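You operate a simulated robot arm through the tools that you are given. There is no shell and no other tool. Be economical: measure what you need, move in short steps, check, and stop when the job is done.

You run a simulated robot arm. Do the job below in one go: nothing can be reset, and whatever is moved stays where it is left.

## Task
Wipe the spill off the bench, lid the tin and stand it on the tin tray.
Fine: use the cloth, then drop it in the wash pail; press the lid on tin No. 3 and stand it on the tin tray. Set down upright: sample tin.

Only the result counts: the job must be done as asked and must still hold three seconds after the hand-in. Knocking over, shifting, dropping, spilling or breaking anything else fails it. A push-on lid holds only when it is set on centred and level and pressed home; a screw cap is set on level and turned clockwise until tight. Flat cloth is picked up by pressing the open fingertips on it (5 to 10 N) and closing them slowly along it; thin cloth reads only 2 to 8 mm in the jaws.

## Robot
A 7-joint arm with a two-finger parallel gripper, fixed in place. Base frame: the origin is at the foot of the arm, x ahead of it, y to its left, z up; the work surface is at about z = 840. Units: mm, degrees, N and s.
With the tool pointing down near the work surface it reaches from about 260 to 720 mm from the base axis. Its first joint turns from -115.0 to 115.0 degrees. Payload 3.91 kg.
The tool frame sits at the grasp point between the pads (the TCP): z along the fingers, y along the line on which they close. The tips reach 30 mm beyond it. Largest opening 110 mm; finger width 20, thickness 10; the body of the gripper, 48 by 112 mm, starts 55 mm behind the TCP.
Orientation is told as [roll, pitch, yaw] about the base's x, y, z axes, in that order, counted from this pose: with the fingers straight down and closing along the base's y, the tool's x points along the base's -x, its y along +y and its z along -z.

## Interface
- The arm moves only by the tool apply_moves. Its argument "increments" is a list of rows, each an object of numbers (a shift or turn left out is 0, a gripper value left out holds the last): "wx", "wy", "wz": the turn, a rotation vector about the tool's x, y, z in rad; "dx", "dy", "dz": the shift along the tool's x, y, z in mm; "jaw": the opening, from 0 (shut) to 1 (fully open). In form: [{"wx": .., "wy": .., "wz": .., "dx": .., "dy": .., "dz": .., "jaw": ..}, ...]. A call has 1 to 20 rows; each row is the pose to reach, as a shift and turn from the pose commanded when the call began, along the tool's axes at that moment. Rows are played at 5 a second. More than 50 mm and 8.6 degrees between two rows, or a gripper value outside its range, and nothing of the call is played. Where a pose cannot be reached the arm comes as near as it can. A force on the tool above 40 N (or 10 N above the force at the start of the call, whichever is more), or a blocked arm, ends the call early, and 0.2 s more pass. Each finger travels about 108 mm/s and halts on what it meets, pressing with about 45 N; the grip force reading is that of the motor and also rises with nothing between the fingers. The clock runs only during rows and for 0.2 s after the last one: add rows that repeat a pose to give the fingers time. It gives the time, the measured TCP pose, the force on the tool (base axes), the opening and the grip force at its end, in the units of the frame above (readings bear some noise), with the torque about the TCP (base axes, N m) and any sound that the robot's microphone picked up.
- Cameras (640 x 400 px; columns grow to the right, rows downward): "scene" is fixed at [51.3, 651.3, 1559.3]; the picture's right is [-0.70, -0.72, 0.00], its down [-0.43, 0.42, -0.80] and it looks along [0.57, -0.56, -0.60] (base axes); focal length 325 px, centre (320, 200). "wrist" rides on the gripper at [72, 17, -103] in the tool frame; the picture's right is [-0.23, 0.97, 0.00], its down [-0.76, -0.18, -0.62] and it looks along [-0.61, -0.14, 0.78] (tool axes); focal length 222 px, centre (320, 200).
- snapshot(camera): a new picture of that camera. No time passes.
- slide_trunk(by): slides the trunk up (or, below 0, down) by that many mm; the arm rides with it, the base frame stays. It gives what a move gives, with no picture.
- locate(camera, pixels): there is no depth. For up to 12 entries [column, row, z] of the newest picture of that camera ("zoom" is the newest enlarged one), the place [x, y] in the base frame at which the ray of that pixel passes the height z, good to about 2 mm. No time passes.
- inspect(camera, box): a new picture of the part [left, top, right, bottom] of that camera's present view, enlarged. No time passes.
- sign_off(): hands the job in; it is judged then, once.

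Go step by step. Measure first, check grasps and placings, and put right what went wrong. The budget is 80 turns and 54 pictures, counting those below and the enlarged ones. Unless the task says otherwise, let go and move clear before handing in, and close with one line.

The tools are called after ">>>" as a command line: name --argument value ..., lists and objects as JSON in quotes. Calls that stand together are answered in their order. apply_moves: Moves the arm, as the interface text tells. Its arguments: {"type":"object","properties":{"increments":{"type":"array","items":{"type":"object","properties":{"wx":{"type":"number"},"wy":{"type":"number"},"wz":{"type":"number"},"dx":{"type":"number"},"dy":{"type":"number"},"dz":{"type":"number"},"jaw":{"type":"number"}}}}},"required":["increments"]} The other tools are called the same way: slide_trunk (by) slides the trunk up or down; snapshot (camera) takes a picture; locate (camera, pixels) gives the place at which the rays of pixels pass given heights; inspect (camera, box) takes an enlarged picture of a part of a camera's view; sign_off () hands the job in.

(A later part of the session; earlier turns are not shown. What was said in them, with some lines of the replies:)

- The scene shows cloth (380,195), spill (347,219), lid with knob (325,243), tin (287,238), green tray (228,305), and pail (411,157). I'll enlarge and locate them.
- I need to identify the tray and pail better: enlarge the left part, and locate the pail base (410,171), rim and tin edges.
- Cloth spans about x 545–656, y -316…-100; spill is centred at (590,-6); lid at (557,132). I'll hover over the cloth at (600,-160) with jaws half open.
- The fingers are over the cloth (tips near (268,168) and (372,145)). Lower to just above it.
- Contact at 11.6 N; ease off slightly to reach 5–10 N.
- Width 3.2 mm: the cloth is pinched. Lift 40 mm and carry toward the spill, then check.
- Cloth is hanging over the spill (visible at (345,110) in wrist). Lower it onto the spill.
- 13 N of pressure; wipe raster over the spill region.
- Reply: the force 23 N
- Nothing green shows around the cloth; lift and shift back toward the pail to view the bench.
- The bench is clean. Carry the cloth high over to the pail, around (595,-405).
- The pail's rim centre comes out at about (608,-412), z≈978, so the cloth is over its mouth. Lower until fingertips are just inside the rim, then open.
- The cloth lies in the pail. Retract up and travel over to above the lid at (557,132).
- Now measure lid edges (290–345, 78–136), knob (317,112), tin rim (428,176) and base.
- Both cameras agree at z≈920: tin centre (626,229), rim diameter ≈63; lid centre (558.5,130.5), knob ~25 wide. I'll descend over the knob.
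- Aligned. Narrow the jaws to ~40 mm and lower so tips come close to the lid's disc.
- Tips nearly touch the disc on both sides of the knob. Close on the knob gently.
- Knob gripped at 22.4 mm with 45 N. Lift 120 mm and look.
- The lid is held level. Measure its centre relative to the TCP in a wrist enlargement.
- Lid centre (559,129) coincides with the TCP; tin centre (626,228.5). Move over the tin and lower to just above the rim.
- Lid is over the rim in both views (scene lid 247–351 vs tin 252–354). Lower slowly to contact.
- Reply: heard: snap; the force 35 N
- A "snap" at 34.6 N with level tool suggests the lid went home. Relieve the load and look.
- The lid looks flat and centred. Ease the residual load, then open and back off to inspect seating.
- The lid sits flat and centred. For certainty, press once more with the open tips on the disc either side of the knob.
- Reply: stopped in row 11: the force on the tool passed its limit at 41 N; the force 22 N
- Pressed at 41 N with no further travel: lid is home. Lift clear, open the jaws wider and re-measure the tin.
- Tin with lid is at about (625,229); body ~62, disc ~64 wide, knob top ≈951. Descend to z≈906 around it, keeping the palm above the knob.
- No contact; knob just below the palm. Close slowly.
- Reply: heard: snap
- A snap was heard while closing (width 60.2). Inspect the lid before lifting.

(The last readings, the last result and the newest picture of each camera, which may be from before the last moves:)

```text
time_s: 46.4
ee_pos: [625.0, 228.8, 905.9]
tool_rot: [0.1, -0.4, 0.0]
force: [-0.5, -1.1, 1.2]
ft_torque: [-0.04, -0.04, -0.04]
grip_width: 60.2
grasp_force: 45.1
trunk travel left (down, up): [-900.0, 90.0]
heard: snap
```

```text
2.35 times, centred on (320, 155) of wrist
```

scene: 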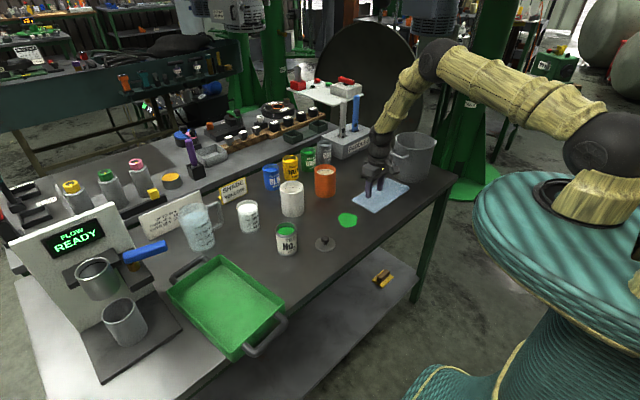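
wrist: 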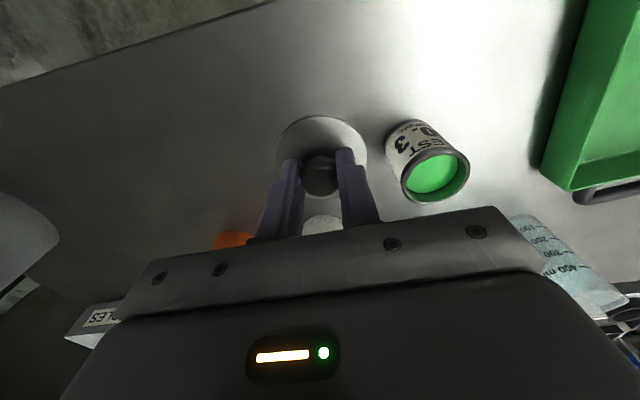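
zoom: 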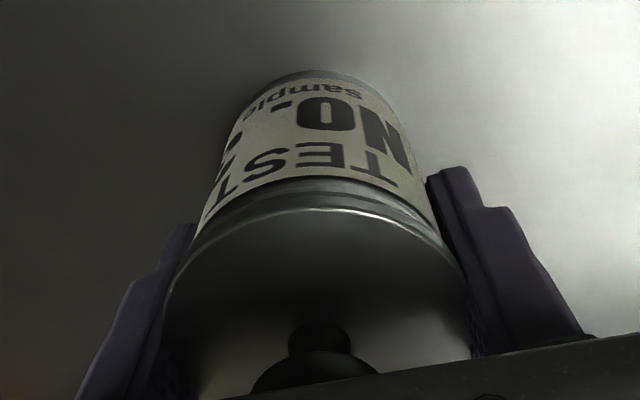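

Unclear whether the lid popped. Release, lift away, and check the lid.

>>> apply_moves --increments '[{"jaw": 0.58}, {"jaw": 0.65}, {"jaw": 0.8}, {"jaw": 0.8}, {"dz": -40}, {"dz": -80}, {"dz": -126}, {"dz": -126}]'

>>> inspect --camera "scene" --box '[265, 200, 315, 260]'

>>> inspect --camera "wrist" --box '[230, 50, 410, 200]'

```text
time_s: 48.2
ee_pos: [626.2, 228.9, 1030.9]
tool_rot: [0.1, -0.3, 0.1]
force: [0.4, 0.6, 0.2]
ft_torque: [-0.02, 0.0, -0.01]
grip_width: 87.9
grasp_force: 0.1
trunk travel left (down, up): [-900.0, 90.0]
heard: snap
```

```text
6.67 times, centred on (290, 230) of scene
```

zoom: 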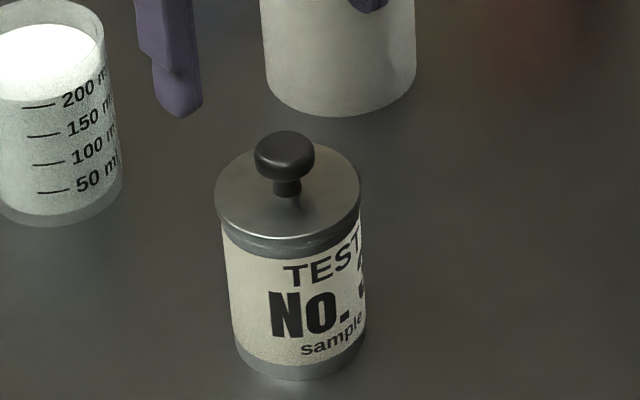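

```text
2.67 times, centred on (320, 125) of wrist
```

zoom: 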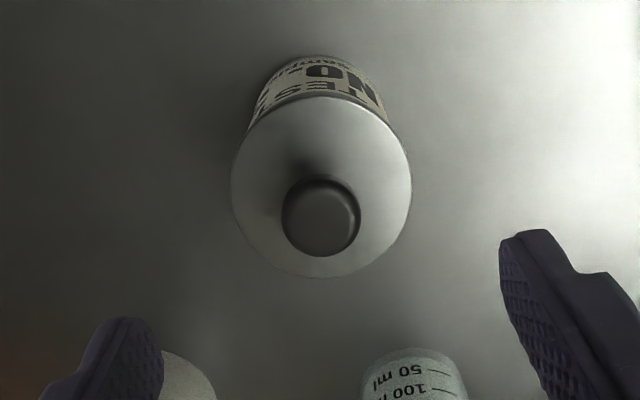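

Another snap on release; the squeeze across the lid edge may have disturbed it. I'll press the lid down again with the tips beside the knob and listen.

>>> apply_moves --increments '[{"dz": 30, "jaw": 0.33}, {"dz": 55}, {"dz": 64}, {"dz": 67}, {"dz": 68}, {"dz": 69}, {"dz": 70}, {"dz": 71}, {"dz": 72}, {"dz": 73}, {"dz": 74}, {"dz": 75}, {"dz": 76}, {"dz": 77}, {"dz": 78}, {"dz": 79}, {"dz": 80}, {"dz": 81}, {"dz": 82}]'

```text
time_s: 51.6
ee_pos: [628.0, 230.2, 958.9]
tool_rot: [0.3, -0.9, -0.1]
force: [-5.1, -2.2, 20.4]
ft_torque: [-0.28, 0.28, -0.07]
grip_width: 36.7
grasp_force: 0.1
trunk travel left (down, up): [-900.0, 90.0]
stopped in row 17: the force on the tool passed its limit at 41 N (the readings are from after the stop); the commanded pose is now the measured one
```

No snap and no further travel, so it holds home. I'll grasp the body below the lid with a 40° tilted tool to keep the pads off the lid edge; lift and tilt now.

>>> apply_moves --increments '[{"dz": -20}, {"dz": -60}, {"dz": -90, "jaw": 0.8}, {"dz": -90, "dx": 4, "wy": -0.14}, {"dz": -90, "dx": 8, "wy": -0.28}, {"dz": -90, "dx": 10, "wy": -0.42}, {"dz": -90, "dx": 10, "wy": -0.56}, {"dz": -90, "dx": 10, "wy": -0.698}, {"dz": -90, "dx": 10, "wy": -0.698}, {"dz": -90, "dx": 10, "wy": -0.698}]'

>>> inspect --camera "scene" --box '[240, 140, 360, 260]'

>>> snapshot --camera "wrist"

```text
time_s: 53.8
ee_pos: [617.0, 229.0, 1046.1]
tool_rot: [0.3, -40.8, -0.2]
force: [-0.7, 1.2, -0.1]
ft_torque: [0.01, -0.04, 0.03]
grip_width: 88.3
grasp_force: 0.1
trunk travel left (down, up): [-900.0, 90.0]
```

```text
3.33 times, centred on (300, 200) of scene
```

zoom: 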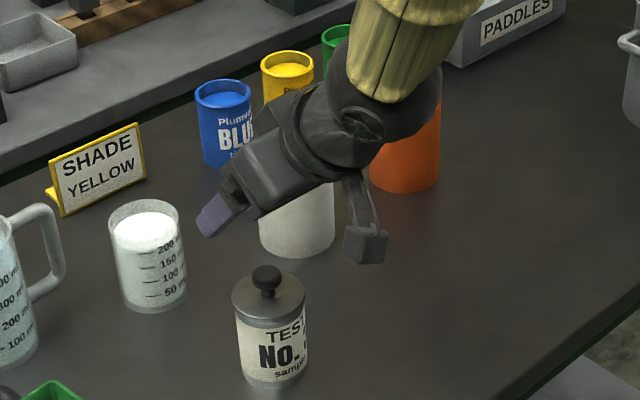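

```text
11 pictures are left
```

wrist: 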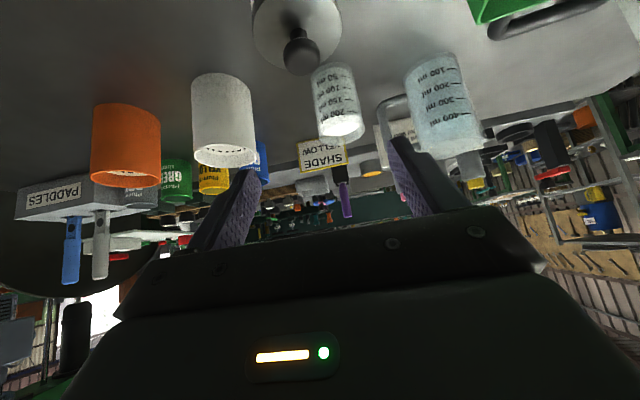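

Tilt is right and the tin stands ready. Descend vertically 152 mm around the body (grip height ≈882 on the tin axis).

>>> apply_moves --increments '[{"dx": 26.1, "dz": 30.3}, {"dx": 52.2, "dz": 60.6}, {"dx": 75, "dz": 87}, {"dx": 90, "dz": 104.3}, {"dx": 99.3, "dz": 115}, {"dx": 99.3, "dz": 115}]'

>>> inspect --camera "scene" --box '[250, 180, 340, 265]'

```text
time_s: 55.2
ee_pos: [617.6, 230.6, 893.3]
tool_rot: [0.4, -40.6, -0.2]
force: [-0.3, 0.2, 0.3]
ft_torque: [0.05, 0.04, 0.0]
grip_width: 88.1
grasp_force: 0.1
trunk travel left (down, up): [-900.0, 90.0]
```

```text
4.71 times, centred on (295, 222) of scene
```

zoom: 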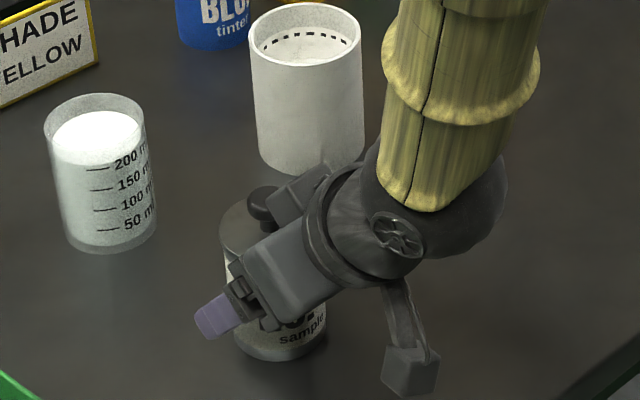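

Clear of the lid. Close slowly on the body.

>>> apply_moves --increments '[{"jaw": 0.72}, {"jaw": 0.66}, {"jaw": 0.62}, {"jaw": 0.59}, {"jaw": 0.56}, {"jaw": 0.53}, {"jaw": 0.5}, {"jaw": 0.45}, {"jaw": 0.45}]'

```text
time_s: 57.2
ee_pos: [617.1, 229.8, 893.2]
tool_rot: [0.3, -40.8, -0.1]
force: [0.3, -0.6, 0.4]
ft_torque: [-0.12, -0.03, -0.02]
grip_width: 58.9
grasp_force: 45.0
trunk travel left (down, up): [-900.0, 90.0]
```

Gripped at 58.9 mm with no snap — body only. Lift about 60 mm and check.

>>> apply_moves --increments '[{"dx": -3.3, "dz": -3.8}, {"dx": -10, "dz": -11.4}, {"dx": -26, "dz": -30.3}, {"dx": -45.7, "dz": -53}, {"dx": -45.7, "dz": -53}]'

>>> inspect --camera "scene" --box '[240, 150, 340, 265]'

```text
time_s: 58.4
ee_pos: [616.7, 230.0, 964.5]
tool_rot: [0.3, -40.6, -0.2]
force: [0.1, 0.8, -2.3]
ft_torque: [-0.01, 0.06, 0.04]
grip_width: 58.6
grasp_force: 44.9
trunk travel left (down, up): [-900.0, 90.0]
```

```text
3.48 times, centred on (290, 208) of scene
```

zoom: 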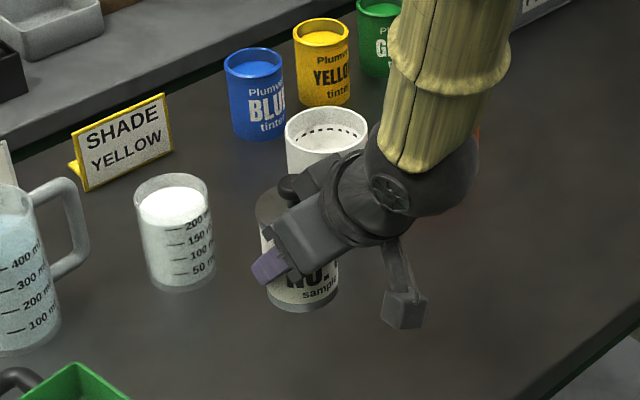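

The tin is lifted and hangs level (≈2.3 N). Raise a bit more and carry to over the tray at (530,455).

>>> apply_moves --increments '[{"dx": -9.8, "dz": -11.4}, {"dx": 2.4, "dz": -22, "dy": 37}, {"dx": 14.6, "dz": -32.5, "dy": 75}, {"dx": 26.8, "dz": -43, "dy": 112}, {"dx": 39, "dz": -53.6, "dy": 150}, {"dx": 51.2, "dz": -64.2, "dy": 187}, {"dx": 63.6, "dz": -74.7, "dy": 225}, {"dx": 63.6, "dz": -74.7, "dy": 225}, {"dx": 63.6, "dz": -74.7, "dy": 225}]'

>>> snapshot --camera "scene"

```text
time_s: 60.4
ee_pos: [520.9, 456.3, 979.5]
tool_rot: [0.3, -40.7, -0.2]
force: [-0.1, 0.1, -3.3]
ft_torque: [0.01, 0.03, 0.02]
grip_width: 58.5
grasp_force: 45.0
trunk travel left (down, up): [-900.0, 90.0]
```

```text
8 pictures are left
```

scene: 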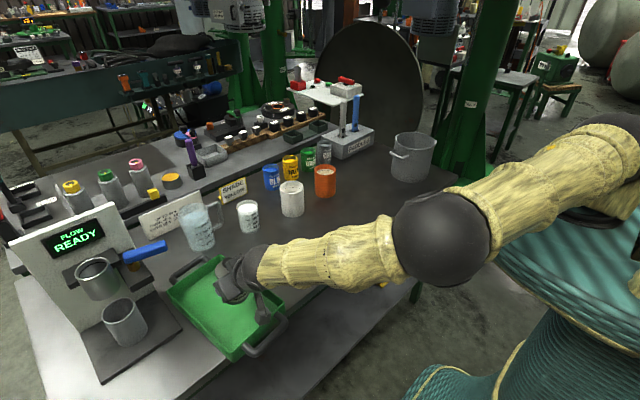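

The arm is over the tray. Lower the tin 74 mm, then feel for the tray floor.

>>> apply_moves --increments '[{"dx": 19.6, "dz": 22.7}, {"dx": 35.9, "dz": 41.6}, {"dx": 45.7, "dz": 53}, {"dx": 48.3, "dz": 56}, {"dx": 48.3, "dz": 56}]'

>>> snapshot --camera "wrist"

```text
time_s: 61.6
ee_pos: [519.2, 455.1, 906.4]
tool_rot: [0.3, -40.6, -0.3]
force: [0.1, 0.1, -2.6]
ft_torque: [-0.01, -0.01, -0.02]
grip_width: 58.6
grasp_force: 45.0
trunk travel left (down, up): [-900.0, 90.0]
```

```text
7 pictures are left
```

wrist: 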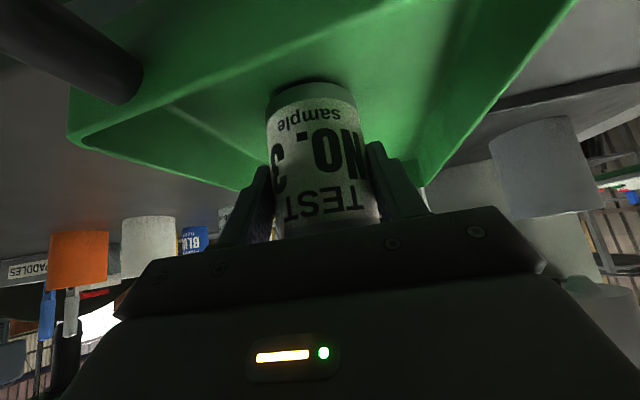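

The tin is inside the tray walls, just above the floor. Lower in small steps.

>>> apply_moves --increments '[{"dx": 1.3, "dz": 1.5}, {"dx": 2.6, "dz": 3}, {"dx": 3.9, "dz": 4.5}, {"dx": 4.6, "dz": 5.3}, {"dx": 4.6, "dz": 5.3}]'

```text
time_s: 62.8
ee_pos: [520.3, 455.8, 899.8]
tool_rot: [0.4, -40.8, -0.2]
force: [0.3, -0.2, 6.5]
ft_torque: [-0.21, -0.03, 0.01]
grip_width: 58.5
grasp_force: 45.2
trunk travel left (down, up): [-900.0, 90.0]
```

Contact at 6.5 N: the tin stands on the tray floor. Open slowly.

>>> apply_moves --increments '[{"jaw": 0.55}, {"jaw": 0.58}, {"jaw": 0.63}, {"jaw": 0.68}, {"jaw": 0.72}, {"jaw": 0.72}]'

>>> snapshot --camera "wrist"

```text
time_s: 64.2
ee_pos: [520.2, 454.9, 899.4]
tool_rot: [0.3, -40.7, -0.2]
force: [0.5, -0.3, 0.3]
ft_torque: [0.02, -0.02, -0.01]
grip_width: 79.3
grasp_force: 0.0
trunk travel left (down, up): [-900.0, 90.0]
```

```text
6 pictures are left
```

wrist: 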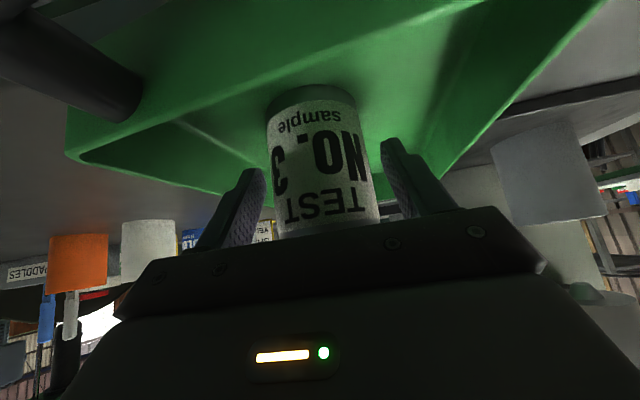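

Released; the tin stands. Retreat straight up, then toward the base.

>>> apply_moves --increments '[{"dx": -13, "dz": -15.1}, {"dx": -39, "dz": -45.4}, {"dx": -65, "dz": -75.7}, {"dx": -91, "dz": -106}, {"dx": -110, "dz": -128}, {"dx": -85, "dz": -155, "dy": -20}, {"dx": -60, "dz": -180, "dy": -55}, {"dx": -60, "dz": -180, "dy": -100}, {"dx": -60, "dz": -180, "dy": -145}, {"dx": -60, "dz": -180, "dy": -190}, {"dx": -60, "dz": -180, "dy": -235}, {"dx": -60, "dz": -180, "dy": -280}, {"dx": -60, "dz": -180, "dy": -325}, {"dx": -60, "dz": -180, "dy": -370}, {"dx": -60, "dz": -180, "dy": -370}]'

>>> snapshot --camera "scene"

>>> inspect --camera "scene" --box '[215, 220, 295, 320]'

```text
time_s: 67.4
ee_pos: [448.5, 86.2, 1072.5]
tool_rot: [0.3, -40.7, -0.1]
force: [-0.3, 0.6, -0.5]
ft_torque: [0.0, 0.0, -0.02]
grip_width: 79.1
grasp_force: 0.0
trunk travel left (down, up): [-900.0, 90.0]
```

```text
5 pictures are left
```

scene: 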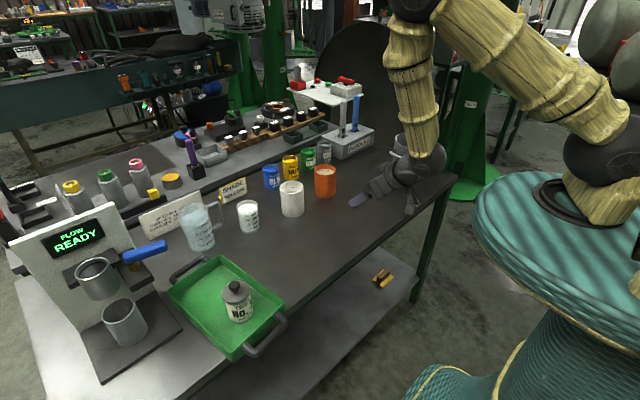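

```text
4.00 times, centred on (255, 270) of scene
```

zoom: 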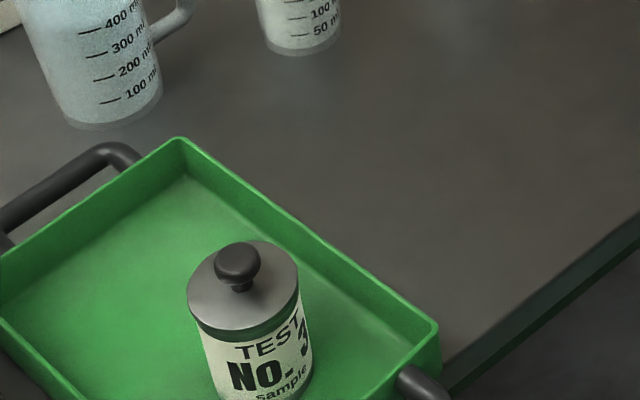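

The tin stands upright in the tray, bench clean. Check the lid's seating more closely.

>>> inspect --camera "scene" --box '[222, 275, 262, 325]'

```text
8.00 times, centred on (242, 300) of scene
```

zoom: 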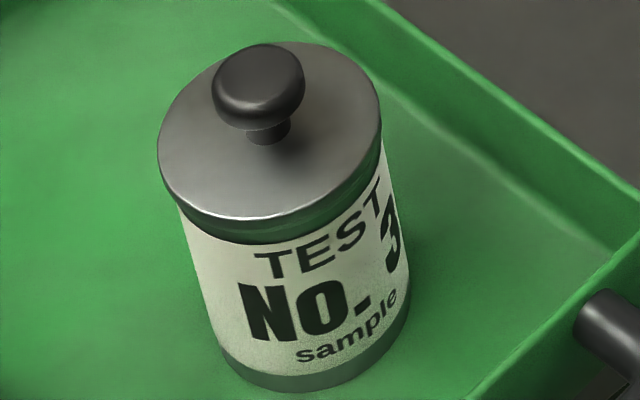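

The lid looks flush and centred. For certainty I'll bring the tool vertical above the tin and press once more, listening for a snap.

>>> apply_moves --increments '[{"dx": -6, "dz": 7, "dy": 40, "wy": 0.12}, {"dx": -12, "dz": 14, "dy": 80, "wy": 0.24}, {"dx": -18, "dz": 21, "dy": 120, "wy": 0.36}, {"dx": -24, "dz": 28, "dy": 160, "wy": 0.48}, {"dx": -30, "dz": 35, "dy": 200, "wy": 0.6}, {"dx": -36, "dz": 42, "dy": 240, "wy": 0.71}, {"dx": -42, "dz": 49, "dy": 280, "wy": 0.71, "jaw": 0.38}, {"dx": -48, "dz": 56, "dy": 320, "wy": 0.71}, {"dx": -54.3, "dz": 62.6, "dy": 360, "wy": 0.71}, {"dx": -54.3, "dz": 62.6, "dy": 369.5, "wy": 0.71}, {"dx": -54.3, "dz": 62.6, "dy": 369.5, "wy": 0.71}]'

>>> snapshot --camera "wrist"

```text
time_s: 69.8
ee_pos: [530.3, 454.0, 1061.9]
tool_rot: [0.2, 0.0, 0.0]
force: [0.1, 0.1, -0.1]
ft_torque: [0.01, -0.01, 0.02]
grip_width: 41.7
grasp_force: 0.0
trunk travel left (down, up): [-900.0, 90.0]
```

```text
2 pictures are left
```

wrist: 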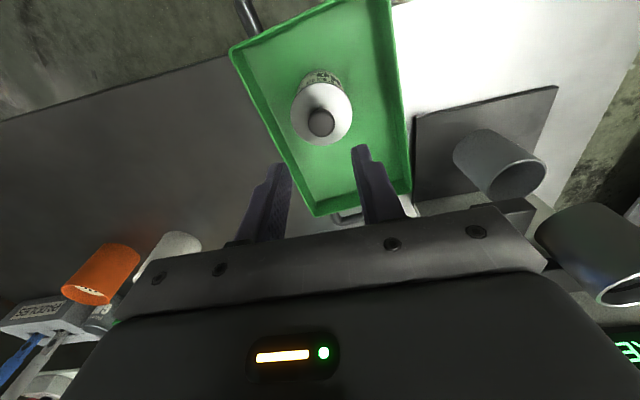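

>>> locate --camera "wrist" --pixels '[[321, 113, 934], [291, 115, 934], [352, 113, 934], [322, 144, 934], [321, 124, 956]]'

```text
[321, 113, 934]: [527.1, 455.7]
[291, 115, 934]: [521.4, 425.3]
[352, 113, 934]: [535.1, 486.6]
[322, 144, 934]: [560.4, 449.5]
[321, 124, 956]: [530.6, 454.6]
```

Lid centre (529,455.5), right under the TCP. Press down on the disc beside the knob.

>>> apply_moves --increments '[{"dz": 40, "dx": 1, "dy": 1, "jaw": 0.34}, {"dz": 75, "dx": 1, "dy": 1}, {"dz": 88, "dx": 1, "dy": 1}, {"dz": 92, "dx": 1, "dy": 1}, {"dz": 94, "dx": 1, "dy": 1}, {"dz": 95, "dx": 1, "dy": 1}, {"dz": 96, "dx": 1, "dy": 1}, {"dz": 97, "dx": 1, "dy": 1}, {"dz": 98, "dx": 1, "dy": 1}, {"dz": 99, "dx": 1, "dy": 1}, {"dz": 100, "dx": 1, "dy": 1}, {"dz": 101, "dx": 1, "dy": 1}, {"dz": 102, "dx": 1, "dy": 1}, {"dz": 103, "dx": 1, "dy": 1}, {"dz": 104, "dx": 1, "dy": 1}, {"dz": 105, "dx": 1, "dy": 1}]'

```text
time_s: 73.2
ee_pos: [531.2, 457.6, 963.4]
tool_rot: [0.6, -0.3, 0.0]
force: [-2.8, -4.0, 19.6]
ft_torque: [-0.48, 0.19, -0.04]
grip_width: 38.5
grasp_force: 1.1
trunk travel left (down, up): [-900.0, 90.0]
stopped in row 16: the force on the tool passed its limit at 41 N (the readings are from after the stop); the commanded pose is now the measured one
```

No snap and no give at 41 N: the lid is home. Retreat straight up and away.

>>> apply_moves --increments '[{"dz": -5}, {"dz": -30}, {"dz": -70}, {"dz": -110}, {"dz": -140, "dy": -20}, {"dz": -150, "dy": -60}, {"dz": -150, "dy": -105}, {"dz": -150, "dy": -150}, {"dz": -150, "dy": -195}, {"dz": -150, "dy": -240}, {"dz": -150, "dy": -285}, {"dz": -150, "dy": -330}, {"dz": -150, "dy": -330}]'

>>> snapshot --camera "scene"

```text
time_s: 76.0
ee_pos: [530.6, 125.4, 1108.0]
tool_rot: [0.5, -0.3, 0.1]
force: [0.0, 0.0, -0.7]
ft_torque: [-0.03, -0.01, -0.02]
grip_width: 37.2
grasp_force: 0.1
trunk travel left (down, up): [-900.0, 90.0]
```

```text
1 pictures are left
```

scene: 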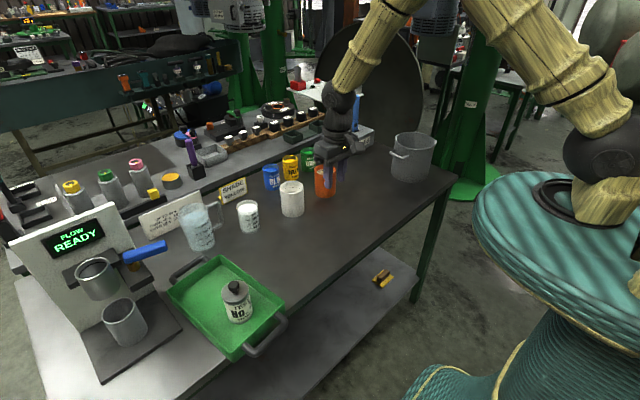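

The tin (237,302) stands lidded and upright in the tray, the bench is clean where the spill was (347,219), and everything else is where it started. Handing in.

>>> sign_off

```text
The job is handed in.
```

The spill is wiped up and the cloth is in the wash pail. Tin No. 3 stands upright on the tin tray with its lid pressed home; I heard two unexplained snaps when I gripped and let go of the lidded tin, but pressing the lid again to 41 N, on the bench and in the tray, gave no further snap or movement.
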